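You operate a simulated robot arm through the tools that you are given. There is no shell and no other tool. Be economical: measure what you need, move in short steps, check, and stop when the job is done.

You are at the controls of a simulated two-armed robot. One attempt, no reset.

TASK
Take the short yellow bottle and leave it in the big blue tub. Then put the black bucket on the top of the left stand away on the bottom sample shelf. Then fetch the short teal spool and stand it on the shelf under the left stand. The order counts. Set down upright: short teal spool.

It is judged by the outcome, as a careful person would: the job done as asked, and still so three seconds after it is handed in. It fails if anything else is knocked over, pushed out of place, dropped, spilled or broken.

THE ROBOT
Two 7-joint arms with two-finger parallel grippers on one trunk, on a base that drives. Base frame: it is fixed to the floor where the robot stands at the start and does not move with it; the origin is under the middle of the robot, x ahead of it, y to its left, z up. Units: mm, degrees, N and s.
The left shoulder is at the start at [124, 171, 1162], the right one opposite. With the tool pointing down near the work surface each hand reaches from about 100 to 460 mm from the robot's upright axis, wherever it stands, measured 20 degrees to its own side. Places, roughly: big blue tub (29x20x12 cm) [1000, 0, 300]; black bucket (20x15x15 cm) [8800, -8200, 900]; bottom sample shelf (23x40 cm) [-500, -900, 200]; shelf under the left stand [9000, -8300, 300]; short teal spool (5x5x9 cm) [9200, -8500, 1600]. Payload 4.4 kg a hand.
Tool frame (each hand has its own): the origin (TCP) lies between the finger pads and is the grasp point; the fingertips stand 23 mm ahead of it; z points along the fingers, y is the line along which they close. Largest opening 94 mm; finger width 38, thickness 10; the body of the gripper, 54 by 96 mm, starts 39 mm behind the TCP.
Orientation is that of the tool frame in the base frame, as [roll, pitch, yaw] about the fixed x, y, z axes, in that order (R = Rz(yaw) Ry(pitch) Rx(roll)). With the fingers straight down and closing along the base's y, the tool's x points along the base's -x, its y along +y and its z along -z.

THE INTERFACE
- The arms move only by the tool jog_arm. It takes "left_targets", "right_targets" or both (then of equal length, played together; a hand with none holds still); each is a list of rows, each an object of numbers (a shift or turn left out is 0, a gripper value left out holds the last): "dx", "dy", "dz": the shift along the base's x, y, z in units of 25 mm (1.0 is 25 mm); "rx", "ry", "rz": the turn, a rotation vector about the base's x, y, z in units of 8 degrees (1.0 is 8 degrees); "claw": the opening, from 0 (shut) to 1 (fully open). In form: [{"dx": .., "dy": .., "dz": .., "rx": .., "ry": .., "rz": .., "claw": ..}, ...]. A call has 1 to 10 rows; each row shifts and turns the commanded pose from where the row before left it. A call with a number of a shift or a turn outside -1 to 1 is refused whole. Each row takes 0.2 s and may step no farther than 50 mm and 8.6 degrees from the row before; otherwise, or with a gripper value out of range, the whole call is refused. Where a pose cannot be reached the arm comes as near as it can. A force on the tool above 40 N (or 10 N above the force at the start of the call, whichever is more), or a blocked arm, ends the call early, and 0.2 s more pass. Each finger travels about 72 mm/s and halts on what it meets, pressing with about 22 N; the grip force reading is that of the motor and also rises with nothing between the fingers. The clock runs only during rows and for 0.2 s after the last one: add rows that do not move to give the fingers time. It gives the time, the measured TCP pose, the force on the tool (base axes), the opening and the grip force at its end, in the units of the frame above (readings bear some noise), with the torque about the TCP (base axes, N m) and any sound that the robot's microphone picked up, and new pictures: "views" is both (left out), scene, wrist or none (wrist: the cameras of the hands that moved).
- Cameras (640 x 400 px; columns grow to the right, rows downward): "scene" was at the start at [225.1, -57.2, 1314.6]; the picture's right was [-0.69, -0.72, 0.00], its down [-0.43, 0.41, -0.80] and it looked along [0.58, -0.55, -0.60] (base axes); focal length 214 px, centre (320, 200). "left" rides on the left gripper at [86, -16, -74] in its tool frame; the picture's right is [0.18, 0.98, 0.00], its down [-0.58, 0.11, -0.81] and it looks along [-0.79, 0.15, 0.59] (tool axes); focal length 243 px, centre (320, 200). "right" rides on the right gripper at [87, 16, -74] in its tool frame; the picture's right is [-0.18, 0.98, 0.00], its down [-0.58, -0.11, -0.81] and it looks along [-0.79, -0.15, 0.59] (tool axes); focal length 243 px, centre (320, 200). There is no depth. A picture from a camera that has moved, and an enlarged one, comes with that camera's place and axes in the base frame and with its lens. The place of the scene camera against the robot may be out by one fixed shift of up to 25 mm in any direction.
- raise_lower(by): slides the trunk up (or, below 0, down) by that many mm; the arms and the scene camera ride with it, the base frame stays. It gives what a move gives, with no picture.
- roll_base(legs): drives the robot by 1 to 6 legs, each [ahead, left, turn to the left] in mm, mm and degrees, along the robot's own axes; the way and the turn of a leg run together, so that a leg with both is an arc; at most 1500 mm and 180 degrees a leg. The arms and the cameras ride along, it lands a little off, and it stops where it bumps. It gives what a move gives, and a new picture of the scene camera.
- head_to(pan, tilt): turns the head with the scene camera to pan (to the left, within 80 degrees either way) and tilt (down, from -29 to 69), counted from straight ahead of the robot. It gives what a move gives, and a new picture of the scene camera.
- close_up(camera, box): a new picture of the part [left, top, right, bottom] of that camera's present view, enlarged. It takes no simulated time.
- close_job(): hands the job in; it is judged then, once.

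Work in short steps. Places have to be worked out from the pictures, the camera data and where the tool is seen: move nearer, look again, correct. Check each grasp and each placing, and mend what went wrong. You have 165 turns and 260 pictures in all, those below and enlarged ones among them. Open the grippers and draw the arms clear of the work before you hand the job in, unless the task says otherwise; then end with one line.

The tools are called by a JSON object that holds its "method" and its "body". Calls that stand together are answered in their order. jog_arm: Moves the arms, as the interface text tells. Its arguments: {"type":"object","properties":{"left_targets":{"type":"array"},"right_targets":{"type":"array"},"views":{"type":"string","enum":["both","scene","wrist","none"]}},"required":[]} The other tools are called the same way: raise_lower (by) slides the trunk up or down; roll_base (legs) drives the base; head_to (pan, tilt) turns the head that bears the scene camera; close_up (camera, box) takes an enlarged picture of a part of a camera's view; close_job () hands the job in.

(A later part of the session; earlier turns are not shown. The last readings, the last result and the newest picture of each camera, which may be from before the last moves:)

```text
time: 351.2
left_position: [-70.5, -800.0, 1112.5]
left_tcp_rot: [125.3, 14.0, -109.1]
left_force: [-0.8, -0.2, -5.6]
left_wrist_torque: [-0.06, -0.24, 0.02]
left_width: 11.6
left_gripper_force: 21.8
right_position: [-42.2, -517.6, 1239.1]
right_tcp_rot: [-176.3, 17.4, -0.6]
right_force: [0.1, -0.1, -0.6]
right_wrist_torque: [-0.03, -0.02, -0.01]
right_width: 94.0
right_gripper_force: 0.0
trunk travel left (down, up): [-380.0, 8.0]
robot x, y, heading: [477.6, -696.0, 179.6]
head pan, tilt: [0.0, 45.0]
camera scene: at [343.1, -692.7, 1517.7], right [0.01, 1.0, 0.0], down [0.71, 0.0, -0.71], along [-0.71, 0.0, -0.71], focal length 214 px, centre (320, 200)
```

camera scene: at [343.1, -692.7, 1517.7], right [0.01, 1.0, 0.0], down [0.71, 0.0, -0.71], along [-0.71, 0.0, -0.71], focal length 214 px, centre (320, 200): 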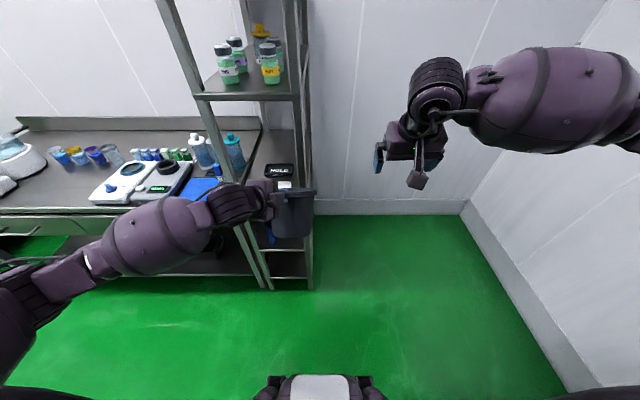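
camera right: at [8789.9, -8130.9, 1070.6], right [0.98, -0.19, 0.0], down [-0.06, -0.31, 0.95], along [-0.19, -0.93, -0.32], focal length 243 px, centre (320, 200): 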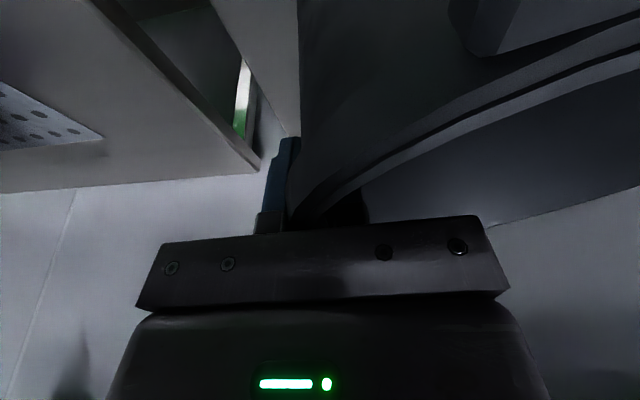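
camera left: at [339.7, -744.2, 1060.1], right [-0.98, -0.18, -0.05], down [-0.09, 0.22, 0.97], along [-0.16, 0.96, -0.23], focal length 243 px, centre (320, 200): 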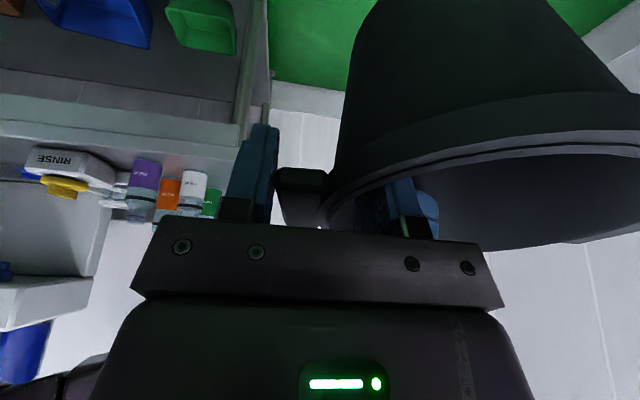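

At the rack, everything intact. Back 80 mm and lower the trunk in two steps, checking the grip.

{"method": "roll_base", "body": {"legs": [[-80, 0, 0]]}}

{"method": "raise_lower", "body": {"by": -190}}

{"method": "raise_lower", "body": {"by": -190}}

{"method": "head_to", "body": {"pan": 5, "tilt": 42}}

```text
time: 352.2
left_position: [10.1, -799.7, 1114.3]
left_tcp_rot: [125.1, 14.0, -109.1]
left_force: [0.4, 0.1, -5.0]
left_wrist_torque: [-0.07, -0.25, 0.04]
left_width: 11.8
left_gripper_force: 21.9
right_position: [38.3, -515.2, 1239.0]
right_tcp_rot: [-176.3, 17.5, -0.8]
right_force: [1.1, 0.2, 0.1]
right_wrist_torque: [-0.02, 0.02, 0.05]
right_width: 94.1
right_gripper_force: 0.1
trunk travel left (down, up): [-380.0, 8.0]
robot x, y, heading: [555.8, -696.5, 179.6]
head pan, tilt: [0.0, 45.0]
camera scene: at [423.3, -693.2, 1517.8], right [0.01, 1.0, 0.0], down [0.71, -0.01, -0.71], along [-0.71, 0.01, -0.71], focal length 214 px, centre (320, 200)
```

scene: 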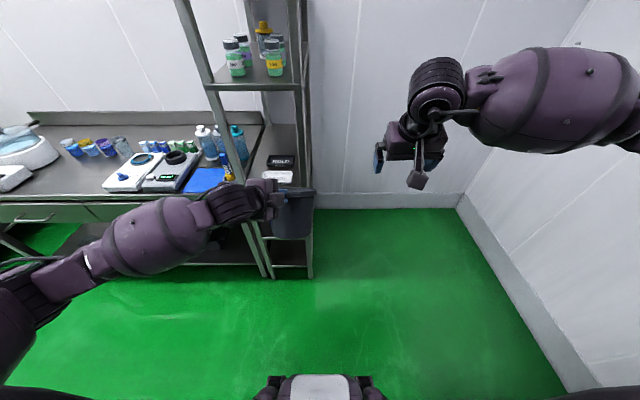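

```text
time: 354.3
left_position: [10.4, -800.3, 925.5]
left_tcp_rot: [124.9, 13.9, -109.2]
left_force: [-0.1, 0.3, -4.4]
left_wrist_torque: [-0.08, -0.25, -0.04]
left_width: 11.8
left_gripper_force: 21.9
right_position: [38.0, -516.6, 1050.7]
right_tcp_rot: [-176.4, 17.5, -0.8]
right_force: [0.1, -0.3, 0.1]
right_wrist_torque: [0.01, 0.0, 0.03]
right_width: 93.8
right_gripper_force: 0.1
trunk travel left (down, up): [-190.0, 198.0]
robot x, y, heading: [552.6, -698.5, 179.7]
head pan, tilt: [0.0, 45.0]
```

```text
time: 356.4
left_position: [54.0, -800.2, 616.4]
left_tcp_rot: [146.0, 19.7, -103.0]
left_force: [0.8, -0.5, -5.4]
left_wrist_torque: [-0.09, -0.04, -0.01]
left_width: 11.8
left_gripper_force: 22.3
right_position: [38.1, -516.1, 723.3]
right_tcp_rot: [-176.2, -6.4, -0.9]
right_force: [0.0, 0.2, 0.2]
right_wrist_torque: [-0.04, 0.03, 0.01]
right_width: 94.0
right_gripper_force: 0.0
trunk travel left (down, up): [0.0, 388.0]
robot x, y, heading: [553.6, -698.5, 179.7]
head pan, tilt: [0.0, 45.0]
```

```text
time: 357.0
left_position: [54.3, -799.9, 616.0]
left_tcp_rot: [146.1, 19.6, -103.0]
left_force: [0.9, -0.1, -4.9]
left_wrist_torque: [-0.09, 0.01, 0.01]
left_width: 11.8
left_gripper_force: 22.0
right_position: [38.5, -516.4, 722.9]
right_tcp_rot: [-176.2, -6.4, -0.7]
right_force: [0.2, 0.4, -0.3]
right_wrist_torque: [0.01, 0.01, -0.01]
right_width: 93.8
right_gripper_force: 0.0
trunk travel left (down, up): [0.0, 388.0]
robot x, y, heading: [552.1, -696.7, 179.5]
head pan, tilt: [5.0, 42.0]
camera scene: at [170.8, -698.3, 1095.3], right [-0.08, 1.0, 0.0], down [0.67, 0.05, -0.74], along [-0.74, -0.06, -0.67], focal length 214 px, centre (320, 200)
```

scene: 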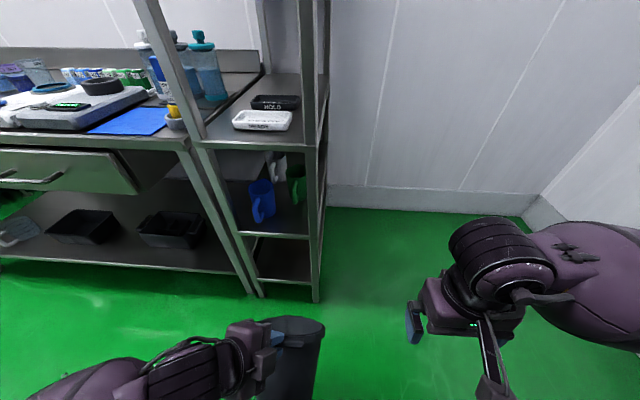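

Grip holds. Zoom on the bottom shelf to see the free depth.

{"method": "close_up", "body": {"camera": "scene", "box": [200, 130, 360, 310]}}

```text
2.22 times, centred on (280, 220) of scene
camera zoom: at [170.8, -698.3, 1095.3], right [-0.08, 1.0, 0.0], down [0.67, 0.05, -0.74], along [-0.74, -0.06, -0.67], focal length 477 px, centre (409, 156)
```

zoom: 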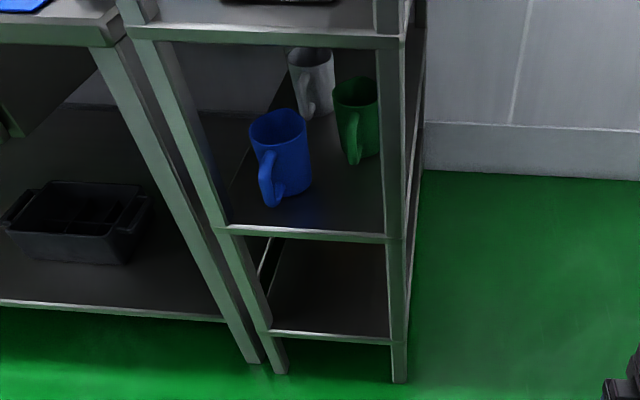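

Bottom shelf is free to at least x≈-477; opening y −1005…−771, underside of the shelf above ≈520. Restore the bucket tilt (ry +24°) while lowering to z≈460 and shifting to y≈-880.

{"method": "jog_arm", "body": {"left_targets": [{"ry": 0.38, "dz": -0.8, "dy": -0.4}, {"ry": 0.38, "dz": -0.8, "dy": -0.4}, {"ry": 0.38, "dz": -0.8, "dy": -0.4}, {"ry": 0.38, "dz": -0.8, "dy": -0.4}, {"ry": 0.38, "dz": -0.8, "dy": -0.4}, {"ry": 0.38, "dz": -0.8, "dy": -0.4}, {"ry": 0.38, "dz": -0.7, "dy": -0.4}, {"ry": 0.38, "dz": -0.5}], "views": "scene"}}

```text
time: 358.8
left_position: [53.4, -874.1, 467.1]
left_tcp_rot: [121.6, 12.5, -109.8]
left_force: [-0.1, -0.6, -5.5]
left_wrist_torque: [-0.1, -0.3, 0.01]
left_width: 11.7
left_gripper_force: 21.8
right_position: [38.3, -517.9, 723.8]
right_tcp_rot: [-176.1, -6.3, -0.8]
right_force: [0.1, 0.2, 0.9]
right_wrist_torque: [-0.01, -0.03, 0.02]
right_width: 94.1
right_gripper_force: 0.2
trunk travel left (down, up): [0.0, 388.0]
robot x, y, heading: [552.5, -696.6, 179.4]
head pan, tilt: [5.0, 42.0]
camera scene: at [171.9, -700.6, 1096.3], right [-0.08, 1.0, 0.0], down [0.67, 0.05, -0.74], along [-0.74, -0.06, -0.67], focal length 214 px, centre (320, 200)
```

scene: 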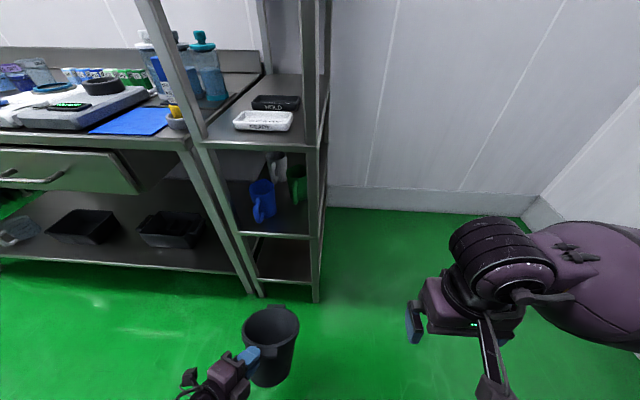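

Bucket is nearly upright, centre ≈91 mm ahead of the tab. Shift y by −22 and drive 140 forward, then check alignment with the opening.

{"method": "jog_arm", "body": {"left_targets": [{"dy": -0.45}, {"dy": -0.45}], "views": "none"}}

{"method": "roll_base", "body": {"legs": [[135, 0, 0.5]]}}

{"method": "close_up", "body": {"camera": "scene", "box": [180, 190, 380, 380]}}

```text
time: 359.4
left_position: [55.5, -892.1, 464.4]
left_tcp_rot: [121.9, 12.6, -109.9]
left_force: [-1.0, 0.5, -5.7]
left_wrist_torque: [-0.1, -0.28, 0.0]
left_width: 11.8
left_gripper_force: 22.0
right_position: [38.5, -517.5, 721.7]
right_tcp_rot: [-176.2, -6.4, -0.8]
right_force: [-0.3, -0.9, -0.4]
right_wrist_torque: [-0.02, -0.01, -0.02]
right_width: 93.9
right_gripper_force: 0.0
trunk travel left (down, up): [0.0, 388.0]
robot x, y, heading: [554.7, -696.9, 179.6]
head pan, tilt: [5.0, 42.0]
```

```text
time: 360.7
left_position: [-77.0, -897.8, 466.3]
left_tcp_rot: [121.8, 12.7, -109.2]
left_force: [0.3, 0.2, -5.2]
left_wrist_torque: [-0.1, -0.29, -0.02]
left_width: 11.8
left_gripper_force: 22.3
right_position: [-97.2, -522.2, 721.5]
right_tcp_rot: [-176.1, -6.4, -0.1]
right_force: [0.0, 0.1, 0.6]
right_wrist_torque: [-0.01, 0.0, -0.03]
right_width: 94.3
right_gripper_force: 0.1
trunk travel left (down, up): [0.0, 388.0]
robot x, y, heading: [422.0, -694.0, -179.9]
head pan, tilt: [5.0, 42.0]
camera scene: at [37.0, -702.4, 1095.1], right [-0.09, 1.0, 0.0], down [0.67, 0.06, -0.74], along [-0.74, -0.07, -0.67], focal length 214 px, centre (320, 200)
```

scene: 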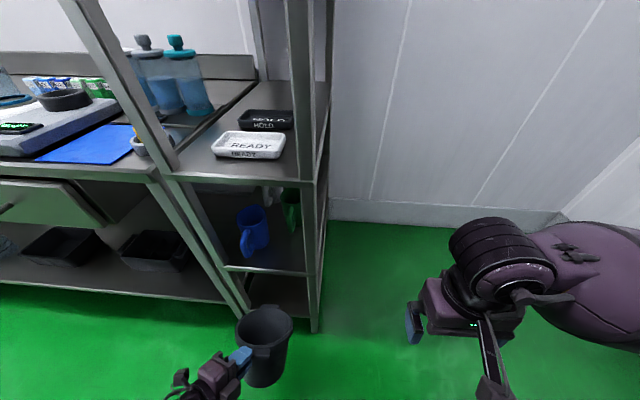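

```text
2.11 times, centred on (280, 285) of scene
camera zoom: at [37.0, -702.4, 1095.1], right [-0.09, 1.0, 0.0], down [0.67, 0.06, -0.74], along [-0.74, -0.07, -0.67], focal length 452 px, centre (404, 21)
```

zoom: 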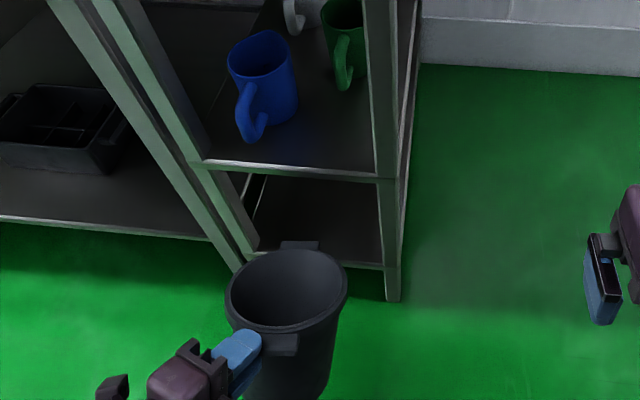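

Aligned: bucket centre y≈-880 vs opening centre ≈-884. Drive 190 in so the base's leading edge is over the shelf.

{"method": "roll_base", "body": {"legs": [[190, 0, 0]]}}

{"method": "close_up", "body": {"camera": "scene", "box": [160, 200, 400, 400]}}

```text
time: 362.3
left_position: [-262.4, -895.3, 465.1]
left_tcp_rot: [121.8, 12.7, -109.5]
left_force: [0.0, -0.6, -5.1]
left_wrist_torque: [-0.08, -0.32, 0.0]
left_width: 11.7
left_gripper_force: 21.9
right_position: [-280.6, -519.6, 722.6]
right_tcp_rot: [-176.2, -6.4, -0.4]
right_force: [0.4, 0.3, -0.1]
right_wrist_torque: [0.02, -0.01, -0.01]
right_width: 93.7
right_gripper_force: 0.0
trunk travel left (down, up): [0.0, 388.0]
robot x, y, heading: [233.8, -694.1, 179.9]
head pan, tilt: [5.0, 42.0]
camera scene: at [-147.5, -700.5, 1095.1], right [-0.09, 1.0, 0.0], down [0.67, 0.06, -0.74], along [-0.74, -0.06, -0.67], focal length 214 px, centre (320, 200)
```

scene: 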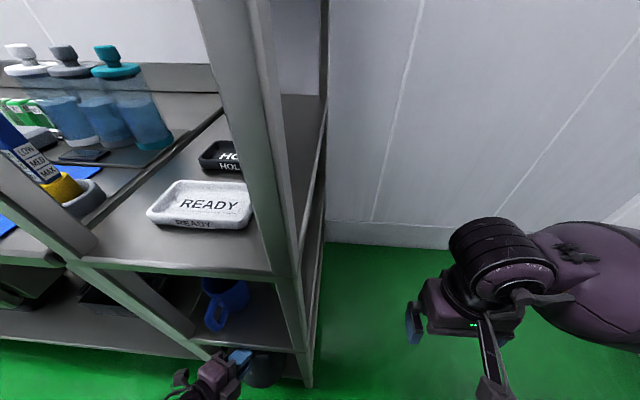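

```text
2.00 times, centred on (280, 300) of scene
camera zoom: at [-147.5, -700.5, 1095.1], right [-0.09, 1.0, 0.0], down [0.67, 0.06, -0.74], along [-0.74, -0.06, -0.67], focal length 429 px, centre (400, 0)
```

zoom: 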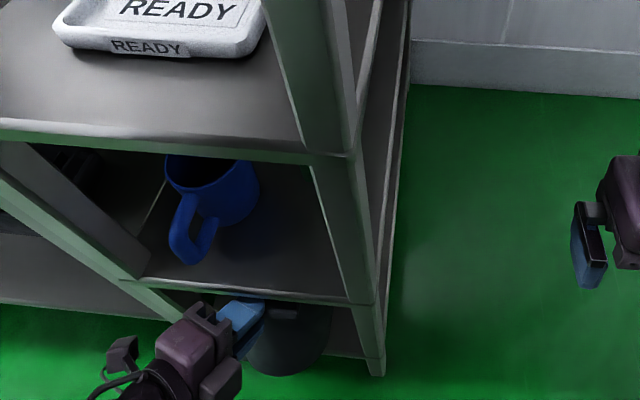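

Inserted without contact. Lower in small steps until the base touches the shelf.

{"method": "jog_arm", "body": {"left_targets": [{"dz": -0.4}, {"dz": -0.4}, {"dz": -0.3}, {"dz": -0.3}], "views": "none"}}

```text
time: 363.3
left_position: [-261.6, -895.3, 430.3]
left_tcp_rot: [121.8, 12.6, -109.4]
left_force: [-0.3, -0.7, -5.9]
left_wrist_torque: [-0.07, -0.28, -0.02]
left_width: 11.7
left_gripper_force: 21.7
right_position: [-281.0, -520.2, 722.2]
right_tcp_rot: [-176.3, -6.3, -0.4]
right_force: [0.6, -0.1, -0.4]
right_wrist_torque: [-0.01, 0.0, -0.02]
right_width: 93.8
right_gripper_force: 0.1
trunk travel left (down, up): [0.0, 388.0]
robot x, y, heading: [230.7, -696.4, 179.9]
head pan, tilt: [5.0, 42.0]
```

No contact yet at z=430. Go forward 40 mm, then lower further.

{"method": "jog_arm", "body": {"left_targets": [{"dx": -0.8}, {"dx": -0.8}, {"dz": -0.3}, {"dz": -0.3}, {"dz": -0.3}, {"dz": -0.3}], "views": "none"}}

{"method": "close_up", "body": {"camera": "left", "box": [0, 0, 640, 400]}}

```text
time: 364.7
left_position: [-302.8, -892.7, 404.0]
left_tcp_rot: [121.5, 12.7, -109.6]
left_force: [30.2, 7.2, 21.5]
left_wrist_torque: [-1.75, -0.42, 3.34]
left_width: 11.7
left_gripper_force: 21.8
right_position: [-280.5, -519.7, 722.8]
right_tcp_rot: [-176.3, -6.2, -0.4]
right_force: [-0.5, -0.7, 0.0]
right_wrist_torque: [-0.01, -0.03, 0.01]
right_width: 94.1
right_gripper_force: 0.1
trunk travel left (down, up): [0.0, 388.0]
robot x, y, heading: [235.2, -699.9, 179.8]
head pan, tilt: [5.0, 42.0]
```

```text
1.00 times, centred on (320, 200) of left (not enlarged: the box is as wide or as high as the picture)
camera zoom: at [-263.8, -1001.7, 409.1], right [-0.61, -0.17, 0.78], down [0.75, 0.22, 0.63], along [-0.28, 0.96, 0.0], focal length 243 px, centre (320, 200)
```

zoom: 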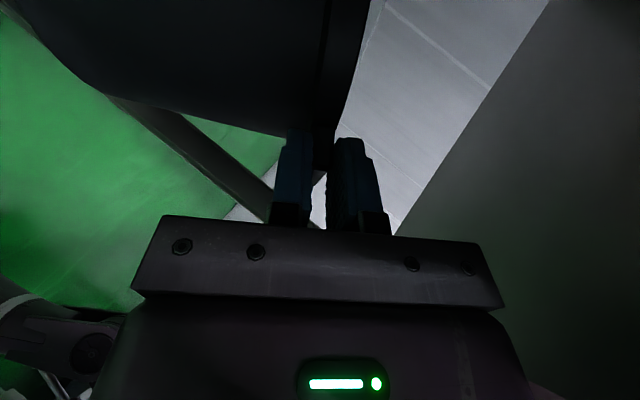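

The torque shows the hand camera is against the left post. Back off slightly, then yaw the hand ~40° CCW around the bucket's axis (tab moves to the right-front) so the camera sits mid-opening.

{"method": "jog_arm", "body": {"left_targets": [{"dx": 0.8, "dz": 0.4}, {"dx": 0.8, "dz": 0.4}, {"rz": 0.8, "dx": -0.13, "dy": 0.38}, {"rz": 0.8, "dx": -0.13, "dy": 0.38}, {"rz": 0.8, "dx": -0.13, "dy": 0.38}, {"rz": 0.8, "dx": -0.13, "dy": 0.38}, {"rz": 0.8, "dx": -0.13, "dy": 0.38}, {"rz": 0.8, "dx": -0.13, "dy": 0.38}], "views": "none"}}

{"method": "close_up", "body": {"camera": "left", "box": [0, 0, 640, 400]}}

{"method": "close_up", "body": {"camera": "scene", "box": [160, 200, 400, 400]}}

```text
time: 365.9
left_position: [-279.4, -970.6, 419.9]
left_tcp_rot: [121.0, 1.0, -92.4]
left_force: [-1.2, 4.5, -7.2]
left_wrist_torque: [0.43, -0.31, -0.13]
left_width: 12.7
left_gripper_force: 21.6
right_position: [-279.2, -517.8, 719.8]
right_tcp_rot: [-176.1, -6.6, -0.5]
right_force: [0.0, 0.2, -0.2]
right_wrist_torque: [0.0, 0.0, -0.01]
right_width: 94.1
right_gripper_force: 0.2
trunk travel left (down, up): [0.0, 388.0]
robot x, y, heading: [232.8, -696.8, 180.0]
head pan, tilt: [5.0, 42.0]
stopped in row 6 (left hand): the arm was blocked; the commanded pose is now the measured one
```

```text
1.00 times, centred on (320, 200) of left (not enlarged: the box is as wide or as high as the picture)
camera zoom: at [-211.5, -1061.4, 443.9], right [-0.52, -0.18, 0.84], down [0.66, 0.55, 0.52], along [-0.55, 0.82, -0.16], focal length 243 px, centre (320, 200)
```

zoom: 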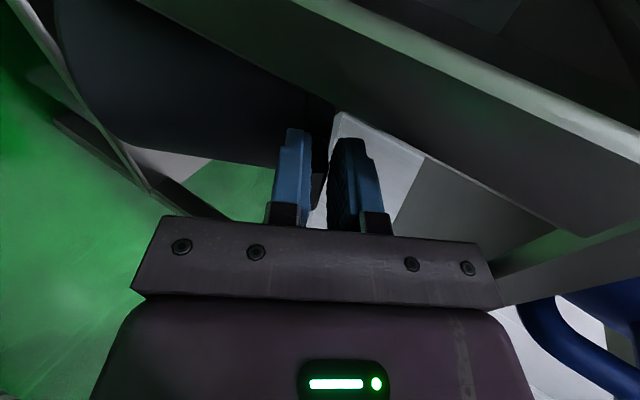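

```text
2.00 times, centred on (280, 300) of scene
camera zoom: at [-148.3, -699.8, 1093.7], right [-0.08, 1.0, 0.0], down [0.67, 0.06, -0.74], along [-0.74, -0.06, -0.67], focal length 429 px, centre (400, 0)
```

zoom: 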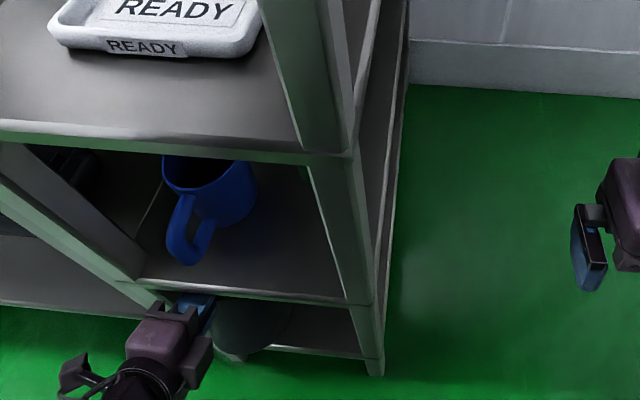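

The arm was blocked and drifted left. Back the base straight out 230 mm to free everything and reassess.

{"method": "roll_base", "body": {"legs": [[-230, 0, 0]]}}

{"method": "close_up", "body": {"camera": "scene", "box": [140, 190, 400, 400]}}

```text
time: 367.7
left_position: [-52.0, -969.2, 421.1]
left_tcp_rot: [121.0, 1.2, -92.7]
left_force: [-0.3, -0.5, -5.3]
left_wrist_torque: [-0.18, -0.21, 0.02]
left_width: 12.7
left_gripper_force: 22.0
right_position: [-49.6, -520.6, 722.3]
right_tcp_rot: [-176.0, -6.3, -0.8]
right_force: [-0.1, 0.0, -1.0]
right_wrist_torque: [0.0, 0.01, -0.02]
right_width: 93.9
right_gripper_force: 0.1
trunk travel left (down, up): [0.0, 388.0]
robot x, y, heading: [465.5, -700.0, 179.5]
head pan, tilt: [5.0, 42.0]
camera scene: at [82.8, -702.7, 1095.3], right [-0.08, 1.0, 0.0], down [0.67, 0.06, -0.74], along [-0.74, -0.06, -0.67], focal length 214 px, centre (320, 200)
```

scene: 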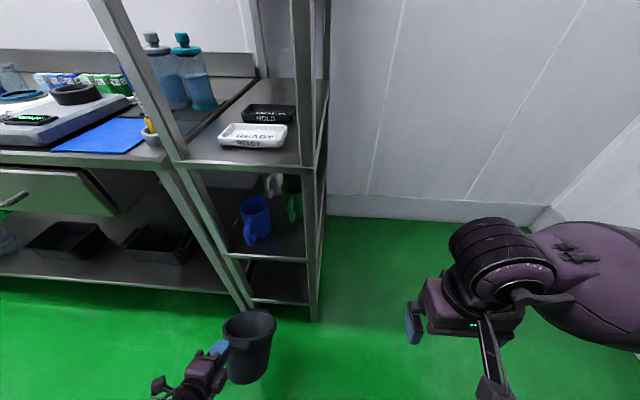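

```text
1.90 times, centred on (270, 295) of scene
camera zoom: at [82.8, -702.7, 1095.3], right [-0.08, 1.0, 0.0], down [0.67, 0.06, -0.74], along [-0.74, -0.06, -0.67], focal length 408 px, centre (415, 19)
```

zoom: 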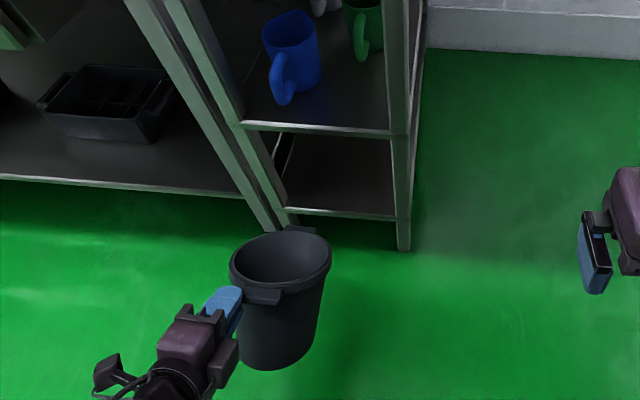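

Still firmly held, and the rack is undisturbed. The hand yaw is already 17° better; instead of moving the arm, rotate the whole robot 20° left around the bucket, so the camera fits inside the opening.

{"method": "roll_base", "body": {"legs": [[0, 0, 20.5], [26, -263, 0]]}}

{"method": "head_to", "body": {"pan": -15, "tilt": 45}}

{"method": "close_up", "body": {"camera": "scene", "box": [160, 170, 400, 370]}}

```text
time: 371.8
left_position: [-41.5, -894.7, 419.5]
left_tcp_rot: [121.2, 0.6, -72.5]
left_force: [-0.1, 0.3, -5.5]
left_wrist_torque: [-0.08, -0.23, 0.03]
left_width: 12.8
left_gripper_force: 21.2
right_position: [-197.2, -466.9, 720.9]
right_tcp_rot: [-176.2, -6.4, 19.6]
right_force: [0.3, -0.3, 0.1]
right_wrist_torque: [0.0, 0.02, 0.01]
right_width: 94.0
right_gripper_force: 0.1
trunk travel left (down, up): [0.0, 388.0]
robot x, y, heading: [348.6, -459.4, -160.3]
head pan, tilt: [5.0, 42.0]
stopped in leg 2: the robot was blocked; the commanded pose is now the measured one
camera scene: at [-7.8, -595.5, 1095.2], right [-0.42, 0.91, 0.0], down [0.61, 0.28, -0.74], along [-0.67, -0.31, -0.67], focal length 214 px, centre (320, 200)
```

scene: 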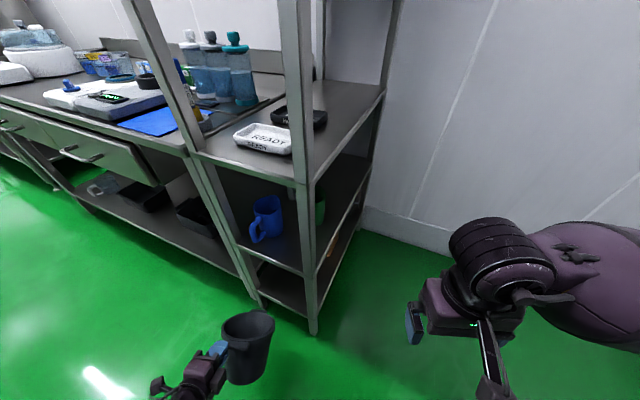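

```text
time: 372.6
left_position: [-42.1, -893.8, 419.3]
left_tcp_rot: [121.2, 0.6, -72.5]
left_force: [0.4, -0.3, -5.7]
left_wrist_torque: [-0.09, -0.28, 0.01]
left_width: 12.9
left_gripper_force: 21.4
right_position: [-194.6, -466.3, 721.6]
right_tcp_rot: [-176.2, -6.4, 19.5]
right_force: [0.6, 0.0, 0.4]
right_wrist_torque: [-0.01, 0.01, 0.01]
right_width: 93.7
right_gripper_force: 0.2
trunk travel left (down, up): [0.0, 388.0]
robot x, y, heading: [348.0, -460.2, -160.4]
head pan, tilt: [-15.0, 45.0]
camera scene: at [-12.7, -567.6, 1090.9], right [-0.08, 1.0, 0.0], down [0.7, 0.06, -0.71], along [-0.7, -0.06, -0.71], focal length 214 px, centre (320, 200)
```

scene: 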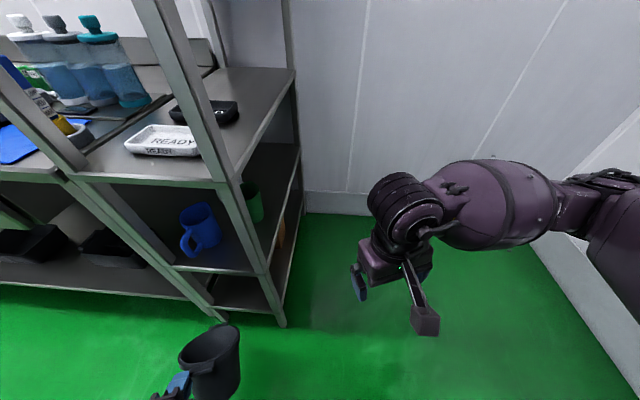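

```text
2.00 times, centred on (280, 270) of scene
camera zoom: at [-12.7, -567.6, 1090.9], right [-0.08, 1.0, 0.0], down [0.7, 0.06, -0.71], along [-0.7, -0.06, -0.71], focal length 429 px, centre (400, 60)
```

zoom: 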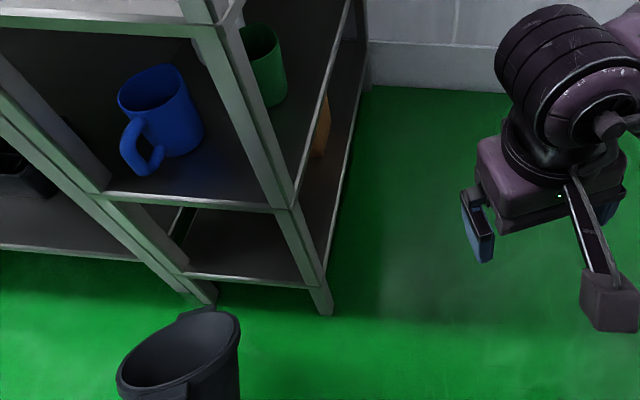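

Nearly complete; centre of bucket ≈(-119,-880), aligned. Raise the hand 40 mm for the shelf lip, then drive in along −x by 170.

{"method": "jog_arm", "body": {"left_targets": [{"dz": 0.6}, {"dz": 0.6}, {"dz": 0.4}], "views": "none"}}

{"method": "roll_base", "body": {"legs": [[160, -57, 0]]}}

{"method": "close_up", "body": {"camera": "left", "box": [0, 0, 640, 400]}}

```text
time: 373.4
left_position: [-42.9, -893.6, 461.4]
left_tcp_rot: [121.1, 0.6, -72.5]
left_force: [-0.4, 0.2, -4.9]
left_wrist_torque: [-0.08, -0.3, 0.01]
left_width: 13.0
left_gripper_force: 22.3
right_position: [-195.4, -467.8, 721.8]
right_tcp_rot: [-176.1, -6.4, 19.5]
right_force: [-0.2, -0.7, -0.4]
right_wrist_torque: [0.01, 0.01, -0.02]
right_width: 94.0
right_gripper_force: 0.0
trunk travel left (down, up): [0.0, 388.0]
robot x, y, heading: [348.9, -458.6, -160.4]
head pan, tilt: [-15.0, 45.0]
```

```text
time: 374.9
left_position: [-211.4, -895.1, 461.0]
left_tcp_rot: [121.2, 0.6, -72.5]
left_force: [-0.3, -0.4, -5.4]
left_wrist_torque: [-0.05, -0.27, 0.02]
left_width: 12.6
left_gripper_force: 22.1
right_position: [-365.3, -467.7, 721.9]
right_tcp_rot: [-176.2, -6.4, 19.3]
right_force: [0.4, -0.3, -1.0]
right_wrist_torque: [0.0, 0.0, 0.03]
right_width: 94.2
right_gripper_force: 0.0
trunk travel left (down, up): [0.0, 388.0]
robot x, y, heading: [177.8, -457.5, -160.3]
head pan, tilt: [-15.0, 45.0]
camera scene: at [-182.2, -567.5, 1090.8], right [-0.08, 1.0, 0.0], down [0.7, 0.06, -0.71], along [-0.7, -0.06, -0.71], focal length 214 px, centre (320, 200)
```

scene: 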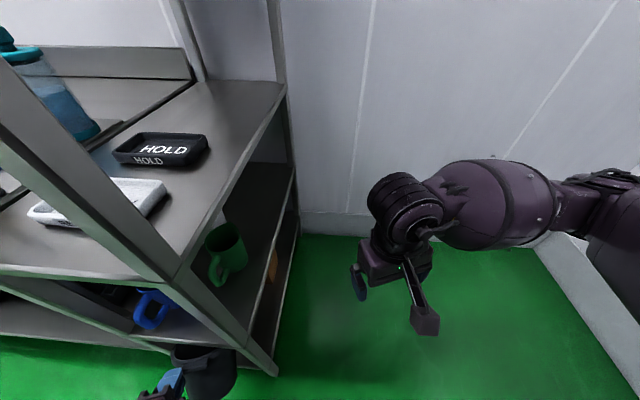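

```text
1.00 times, centred on (320, 200) of left (not enlarged: the box is as wide or as high as the picture)
camera zoom: at [-116.0, -955.8, 485.6], right [-0.43, -0.34, 0.84], down [0.43, 0.74, 0.52], along [-0.8, 0.58, -0.17], focal length 243 px, centre (320, 200)
```

zoom: 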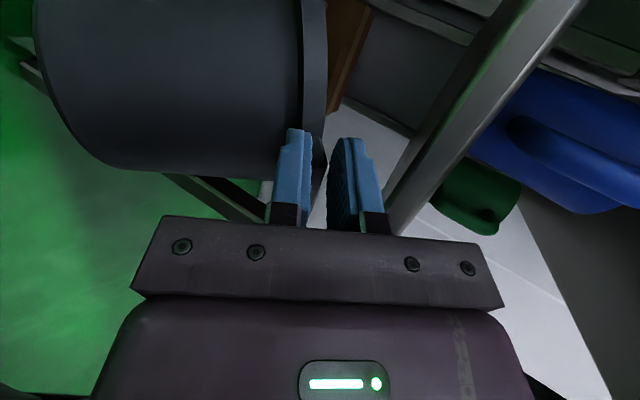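

Going in cleanly. Another 60 mm, then lower to touch.

{"method": "roll_base", "body": {"legs": [[57, -20, 0]]}}

{"method": "jog_arm", "body": {"left_targets": [{"dz": -0.4}, {"dz": -0.4}, {"dz": -0.4}, {"dz": -0.3}, {"dz": -0.3}], "views": "none"}}

```text
time: 375.8
left_position: [-271.2, -895.0, 460.3]
left_tcp_rot: [121.2, 0.5, -72.6]
left_force: [0.1, 0.4, -5.8]
left_wrist_torque: [-0.09, -0.24, 0.0]
left_width: 12.9
left_gripper_force: 22.1
right_position: [-424.2, -467.3, 721.7]
right_tcp_rot: [-176.2, -6.4, 19.3]
right_force: [0.1, -0.3, 0.3]
right_wrist_torque: [-0.01, 0.0, -0.03]
right_width: 94.0
right_gripper_force: 0.0
trunk travel left (down, up): [0.0, 388.0]
robot x, y, heading: [121.2, -460.7, -160.3]
head pan, tilt: [-15.0, 45.0]
camera scene: at [-240.7, -567.3, 1090.8], right [-0.08, 1.0, 0.0], down [0.71, 0.06, -0.71], along [-0.7, -0.06, -0.71], focal length 214 px, centre (320, 200)
```

scene: 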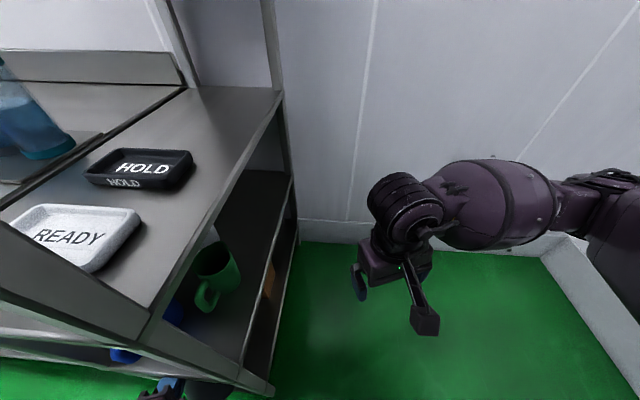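

```text
time: 377.0
left_position: [-268.5, -897.3, 416.5]
left_tcp_rot: [121.0, 0.4, -72.4]
left_force: [0.4, 0.0, -5.7]
left_wrist_torque: [-0.11, -0.23, 0.03]
left_width: 12.9
left_gripper_force: 22.0
right_position: [-422.5, -468.0, 725.1]
right_tcp_rot: [-176.1, -6.2, 19.5]
right_force: [0.1, 0.4, -0.7]
right_wrist_torque: [0.0, -0.01, -0.01]
right_width: 93.8
right_gripper_force: 0.0
trunk travel left (down, up): [0.0, 388.0]
robot x, y, heading: [117.0, -455.3, -160.4]
head pan, tilt: [-15.0, 45.0]
```

Still no contact at z=416. Lower more.

{"method": "jog_arm", "body": {"left_targets": [{"dz": -0.3}, {"dz": -0.3}, {"dz": -0.3}, {"dz": -0.3}], "views": "none"}}

{"method": "close_up", "body": {"camera": "left", "box": [0, 0, 640, 400]}}

```text
time: 378.1
left_position: [-267.9, -910.5, 396.2]
left_tcp_rot: [119.9, -0.6, -72.2]
left_force: [8.6, 0.7, 34.9]
left_wrist_torque: [1.13, -0.32, -0.35]
left_width: 16.4
left_gripper_force: 22.1
right_position: [-422.3, -467.1, 722.0]
right_tcp_rot: [-176.2, -6.4, 19.5]
right_force: [-0.1, 0.1, 0.5]
right_wrist_torque: [0.01, -0.01, -0.02]
right_width: 94.0
right_gripper_force: 0.1
trunk travel left (down, up): [0.0, 388.0]
robot x, y, heading: [121.1, -458.6, -160.1]
head pan, tilt: [-15.0, 45.0]
stopped in row 4 (left hand): the force on the tool passed its limit at 65 N (the readings are from after the stop); the commanded pose is now the measured one
```

```text
1.00 times, centred on (320, 200) of left (not enlarged: the box is as wide or as high as the picture)
camera zoom: at [-171.8, -970.4, 421.1], right [-0.41, -0.32, 0.85], down [0.43, 0.76, 0.49], along [-0.8, 0.57, -0.17], focal length 243 px, centre (320, 200)
```

zoom: 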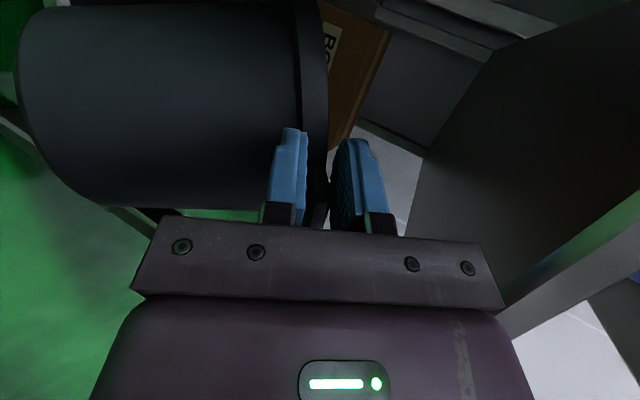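

Touching the shelf at hand z≈396. The bucket leans forward and left; lift 12 mm, remove the left lean (rx −21°), and check.

{"method": "jog_arm", "body": {"left_targets": [{"dz": 0.5}, {"dz": 0.3, "rx": -0.5, "dy": 0.1}, {"rx": -0.5, "dy": 0.1}, {"rx": -0.5, "dy": 0.1}, {"rx": -0.5}, {"rx": -0.5}], "views": "none"}}

{"method": "close_up", "body": {"camera": "left", "box": [0, 0, 640, 400]}}

```text
time: 379.5
left_position: [-239.2, -964.2, 412.4]
left_tcp_rot: [117.3, -29.0, -79.3]
left_force: [-0.3, 3.2, -7.8]
left_wrist_torque: [0.35, -0.28, -0.1]
left_width: 13.8
left_gripper_force: 21.2
right_position: [-423.4, -467.8, 718.5]
right_tcp_rot: [-176.0, -6.6, 19.4]
right_force: [-0.3, -0.5, 0.5]
right_wrist_torque: [-0.03, 0.0, -0.01]
right_width: 94.1
right_gripper_force: 0.1
trunk travel left (down, up): [0.0, 388.0]
robot x, y, heading: [116.9, -458.6, -160.3]
head pan, tilt: [-15.0, 45.0]
stopped in row 6 (left hand): the arm was blocked; the commanded pose is now the measured one
```

```text
1.00 times, centred on (320, 200) of left (not enlarged: the box is as wide or as high as the picture)
camera zoom: at [-154.5, -1015.0, 472.3], right [-0.49, 0.17, 0.85], down [0.52, 0.85, 0.13], along [-0.7, 0.5, -0.5], focal length 243 px, centre (320, 200)
```

zoom: 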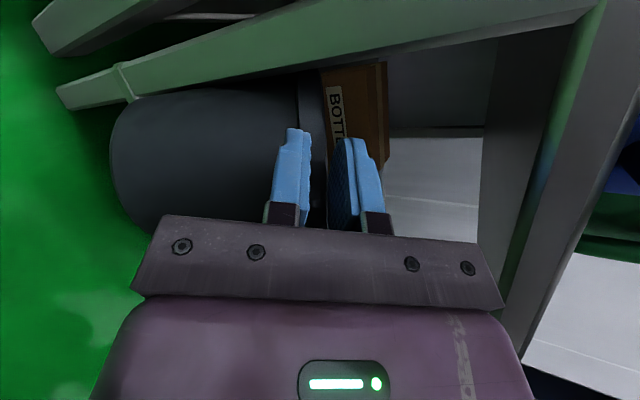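

The left lean is removed, though the hand drifted left. Correct with the base: +65 in y, then check.

{"method": "roll_base", "body": {"legs": [[-22, -61, 0]]}}

{"method": "close_up", "body": {"camera": "left", "box": [0, 0, 640, 400]}}

{"method": "head_to", "body": {"pan": 0, "tilt": 60}}

```text
time: 380.7
left_position: [-241.3, -902.1, 416.3]
left_tcp_rot: [116.6, -28.9, -78.8]
left_force: [0.0, 0.1, -6.2]
left_wrist_torque: [-0.03, -0.24, -0.01]
left_width: 12.0
left_gripper_force: 21.7
right_position: [-422.1, -407.2, 723.8]
right_tcp_rot: [-176.0, -6.3, 19.4]
right_force: [-0.2, 0.5, 0.0]
right_wrist_torque: [0.02, 0.01, -0.01]
right_width: 94.1
right_gripper_force: 0.0
trunk travel left (down, up): [0.0, 388.0]
robot x, y, heading: [121.2, -394.4, -160.3]
head pan, tilt: [-15.0, 45.0]
camera scene: at [-237.7, -506.5, 1091.6], right [-0.08, 1.0, 0.0], down [0.7, 0.06, -0.71], along [-0.71, -0.06, -0.71], focal length 214 px, centre (320, 200)
```

scene: 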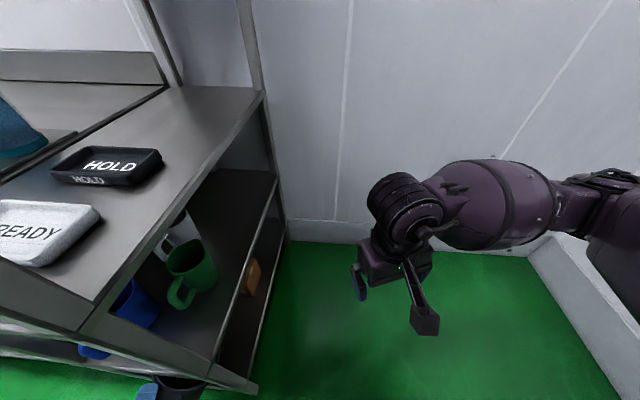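

```text
1.00 times, centred on (320, 200) of left (not enlarged: the box is as wide or as high as the picture)
camera zoom: at [-154.6, -952.9, 475.5], right [-0.48, 0.17, 0.86], down [0.52, 0.85, 0.12], along [-0.71, 0.5, -0.5], focal length 243 px, centre (320, 200)
```

zoom: 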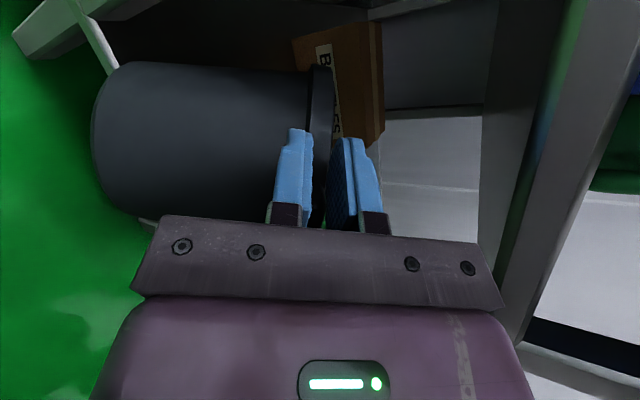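

```text
time: 381.5
left_position: [-241.5, -902.4, 416.8]
left_tcp_rot: [116.9, -29.1, -78.9]
left_force: [0.4, -0.5, -5.5]
left_wrist_torque: [-0.03, -0.29, 0.0]
left_width: 11.7
left_gripper_force: 21.6
right_position: [-423.0, -404.9, 722.5]
right_tcp_rot: [-176.1, -6.4, 19.4]
right_force: [0.4, 0.6, 0.8]
right_wrist_torque: [-0.02, 0.03, 0.0]
right_width: 94.0
right_gripper_force: 0.0
trunk travel left (down, up): [0.0, 388.0]
robot x, y, heading: [119.1, -397.4, -160.4]
head pan, tilt: [0.0, 60.0]
camera scene: at [-221.7, -520.8, 1071.6], right [-0.34, 0.94, 0.0], down [0.82, 0.29, -0.5], along [-0.47, -0.17, -0.87], focal length 214 px, centre (320, 200)
```

scene: 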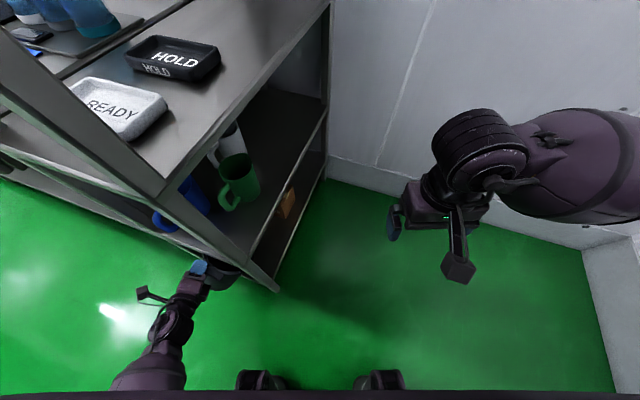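

Now the hand comes straight in and the bucket leans purely forward. Drive in another 75 mm (+10 in y), then lower until touch.

{"method": "roll_base", "body": {"legs": [[67, -35, 0]]}}

{"method": "jog_arm", "body": {"left_targets": [{"dz": -0.3}, {"dz": -0.3}, {"dz": -0.2}, {"dz": -0.2}], "views": "none"}}

```text
time: 382.5
left_position: [-313.6, -891.6, 416.2]
left_tcp_rot: [116.7, -29.1, -78.8]
left_force: [0.1, -0.4, -4.5]
left_wrist_torque: [-0.05, -0.27, 0.02]
left_width: 11.8
left_gripper_force: 22.4
right_position: [-496.0, -394.9, 723.0]
right_tcp_rot: [-176.1, -6.6, 19.5]
right_force: [0.4, -0.2, -0.7]
right_wrist_torque: [-0.01, 0.02, 0.0]
right_width: 94.2
right_gripper_force: 0.0
trunk travel left (down, up): [0.0, 388.0]
robot x, y, heading: [45.7, -385.9, -160.4]
head pan, tilt: [0.0, 60.0]
camera scene: at [-294.9, -510.6, 1071.6], right [-0.34, 0.94, 0.0], down [0.81, 0.29, -0.5], along [-0.47, -0.17, -0.87], focal length 214 px, centre (320, 200)
```

scene: 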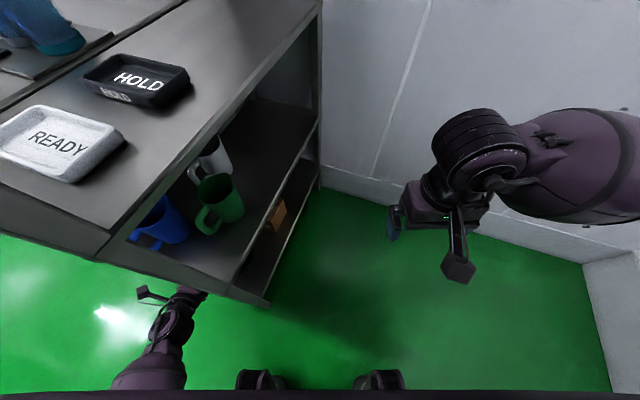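

```text
time: 383.5
left_position: [-286.0, -921.2, 399.8]
left_tcp_rot: [119.5, -33.3, -82.3]
left_force: [8.7, 1.0, 36.2]
left_wrist_torque: [0.62, 0.63, -0.22]
left_width: 14.5
left_gripper_force: 22.2
right_position: [-495.9, -392.5, 722.0]
right_tcp_rot: [-176.2, -6.5, 19.6]
right_force: [-0.4, 0.0, 0.1]
right_wrist_torque: [0.01, 0.01, -0.01]
right_width: 93.9
right_gripper_force: 0.1
trunk travel left (down, up): [0.0, 388.0]
robot x, y, heading: [45.2, -387.8, -160.4]
head pan, tilt: [0.0, 60.0]
stopped in row 4 (left hand): the force on the tool passed its limit at 45 N (the readings are from after the stop); the commanded pose is now the measured one
```

Touching again (z≈400) but the hand slid back/left. Lift 10 mm, move in by base (−70,+30), then start the uprighting rotation.

{"method": "jog_arm", "body": {"left_targets": [{"dz": 0.5}], "views": "none"}}

{"method": "roll_base", "body": {"legs": [[56, -52, 0]]}}

{"method": "close_up", "body": {"camera": "left", "box": [0, 0, 640, 400]}}

```text
time: 383.9
left_position: [-284.2, -918.1, 405.5]
left_tcp_rot: [120.3, -32.9, -82.4]
left_force: [0.3, -0.7, -5.3]
left_wrist_torque: [0.02, -0.19, 0.0]
left_width: 11.5
left_gripper_force: 22.2
right_position: [-495.7, -395.0, 720.5]
right_tcp_rot: [-176.3, -6.5, 19.4]
right_force: [0.0, -0.6, 0.1]
right_wrist_torque: [0.01, -0.03, -0.01]
right_width: 94.0
right_gripper_force: 0.2
trunk travel left (down, up): [0.0, 388.0]
robot x, y, heading: [47.6, -386.9, -160.3]
head pan, tilt: [0.0, 60.0]
```

```text
time: 385.1
left_position: [-357.9, -886.9, 407.0]
left_tcp_rot: [119.9, -32.9, -82.4]
left_force: [-8.7, 3.0, -19.4]
left_wrist_torque: [-0.76, -0.15, 0.43]
left_width: 12.1
left_gripper_force: 21.3
right_position: [-568.0, -364.4, 721.9]
right_tcp_rot: [-176.2, -6.5, 19.5]
right_force: [0.4, -0.7, 0.1]
right_wrist_torque: [-0.02, 0.02, 0.01]
right_width: 94.0
right_gripper_force: 0.1
trunk travel left (down, up): [0.0, 388.0]
robot x, y, heading: [-24.7, -351.1, -160.2]
head pan, tilt: [0.0, 60.0]
camera scene: at [-366.6, -479.9, 1071.0], right [-0.34, 0.94, 0.0], down [0.82, 0.29, -0.5], along [-0.47, -0.17, -0.87], focal length 214 px, centre (320, 200)
```

scene: 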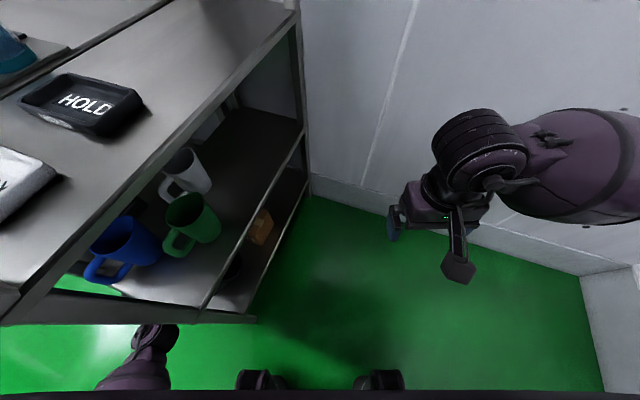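

```text
1.00 times, centred on (320, 200) of left (not enlarged: the box is as wide or as high as the picture)
camera zoom: at [-277.1, -937.2, 474.1], right [-0.53, 0.24, 0.82], down [0.54, 0.84, 0.1], along [-0.66, 0.49, -0.57], focal length 243 px, centre (320, 200)
```

zoom: 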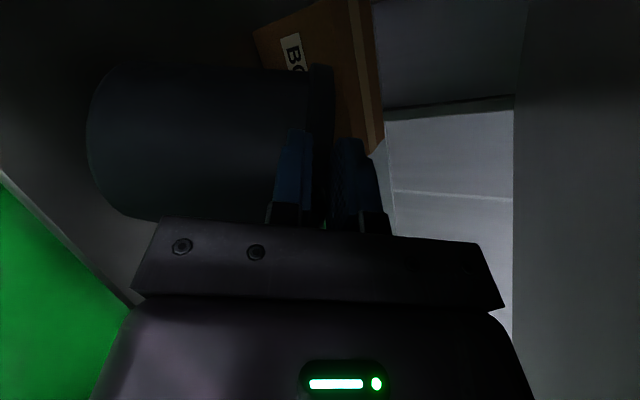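

Back 25 mm to ease the hand off the upper shelf, then perform half of the uprighting rotation, pivoting on the base edge.

{"method": "roll_base", "body": {"legs": [[-24, 8, 0]]}}

{"method": "jog_arm", "body": {"left_targets": [{"dz": -0.25}, {"dx": 0.5, "dy": -0.2, "dz": -0.25, "rx": 0.22, "ry": 0.5}, {"dx": 0.5, "dy": -0.2, "dz": -0.25, "rx": 0.22, "ry": 0.5}, {"dx": 0.5, "dy": -0.2, "dz": -0.27, "rx": 0.22, "ry": 0.5}, {"dx": 0.5, "dy": -0.2, "dz": -0.27, "rx": 0.22, "ry": 0.5}], "views": "wrist"}}

```text
time: 385.9
left_position: [-333.0, -886.7, 408.1]
left_tcp_rot: [120.0, -32.8, -82.4]
left_force: [2.9, -1.2, -11.7]
left_wrist_torque: [-0.12, 0.35, -0.13]
left_width: 12.1
left_gripper_force: 21.8
right_position: [-543.7, -363.0, 721.5]
right_tcp_rot: [-176.2, -6.5, 19.6]
right_force: [-0.1, -0.1, 0.4]
right_wrist_torque: [-0.02, -0.01, -0.02]
right_width: 94.1
right_gripper_force: 0.0
trunk travel left (down, up): [0.0, 388.0]
robot x, y, heading: [-0.7, -353.2, -160.2]
head pan, tilt: [0.0, 60.0]
camera scene: at [-341.3, -478.9, 1071.3], right [-0.34, 0.94, 0.0], down [0.82, 0.29, -0.5], along [-0.47, -0.17, -0.87], focal length 214 px, centre (320, 200)
```

scene: 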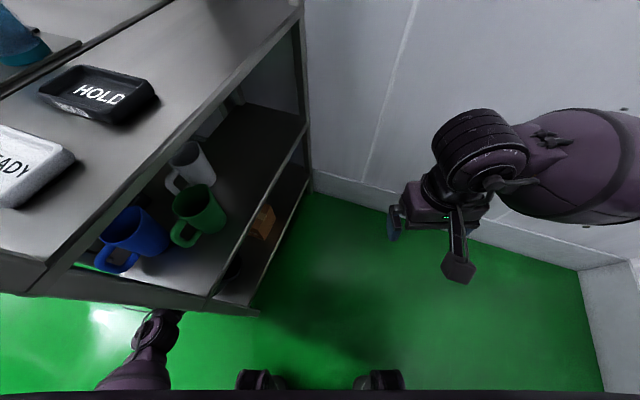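

```text
time: 387.3
left_position: [-240.3, -934.0, 381.9]
left_tcp_rot: [107.8, -26.7, -77.9]
left_force: [1.6, -2.0, 7.5]
left_wrist_torque: [0.06, 0.49, 0.07]
left_width: 14.9
left_gripper_force: 21.4
right_position: [-542.5, -363.8, 720.9]
right_tcp_rot: [-176.3, -6.6, 19.5]
right_force: [-0.1, 0.5, -0.6]
right_wrist_torque: [-0.01, 0.0, 0.0]
right_width: 93.6
right_gripper_force: 0.1
trunk travel left (down, up): [0.0, 388.0]
robot x, y, heading: [1.4, -357.2, -160.2]
head pan, tilt: [0.0, 60.0]
stopped in row 5 (left hand): the arm was blocked; the commanded pose is now the measured one
camera left: at [-149.5, -991.9, 427.6], right [-0.35, 0.19, 0.92], down [0.58, 0.82, 0.05], along [-0.74, 0.55, -0.39], focal length 243 px, centre (320, 200)
```

left: 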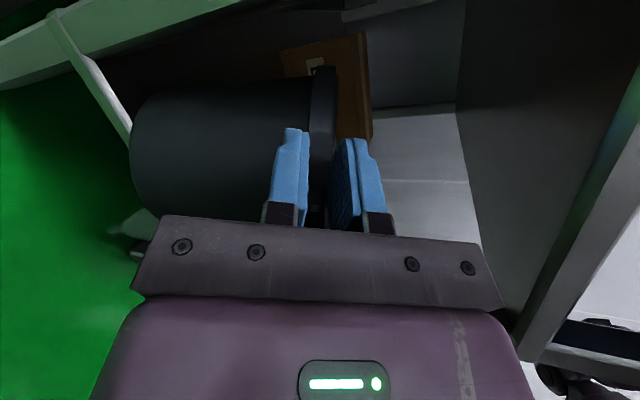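

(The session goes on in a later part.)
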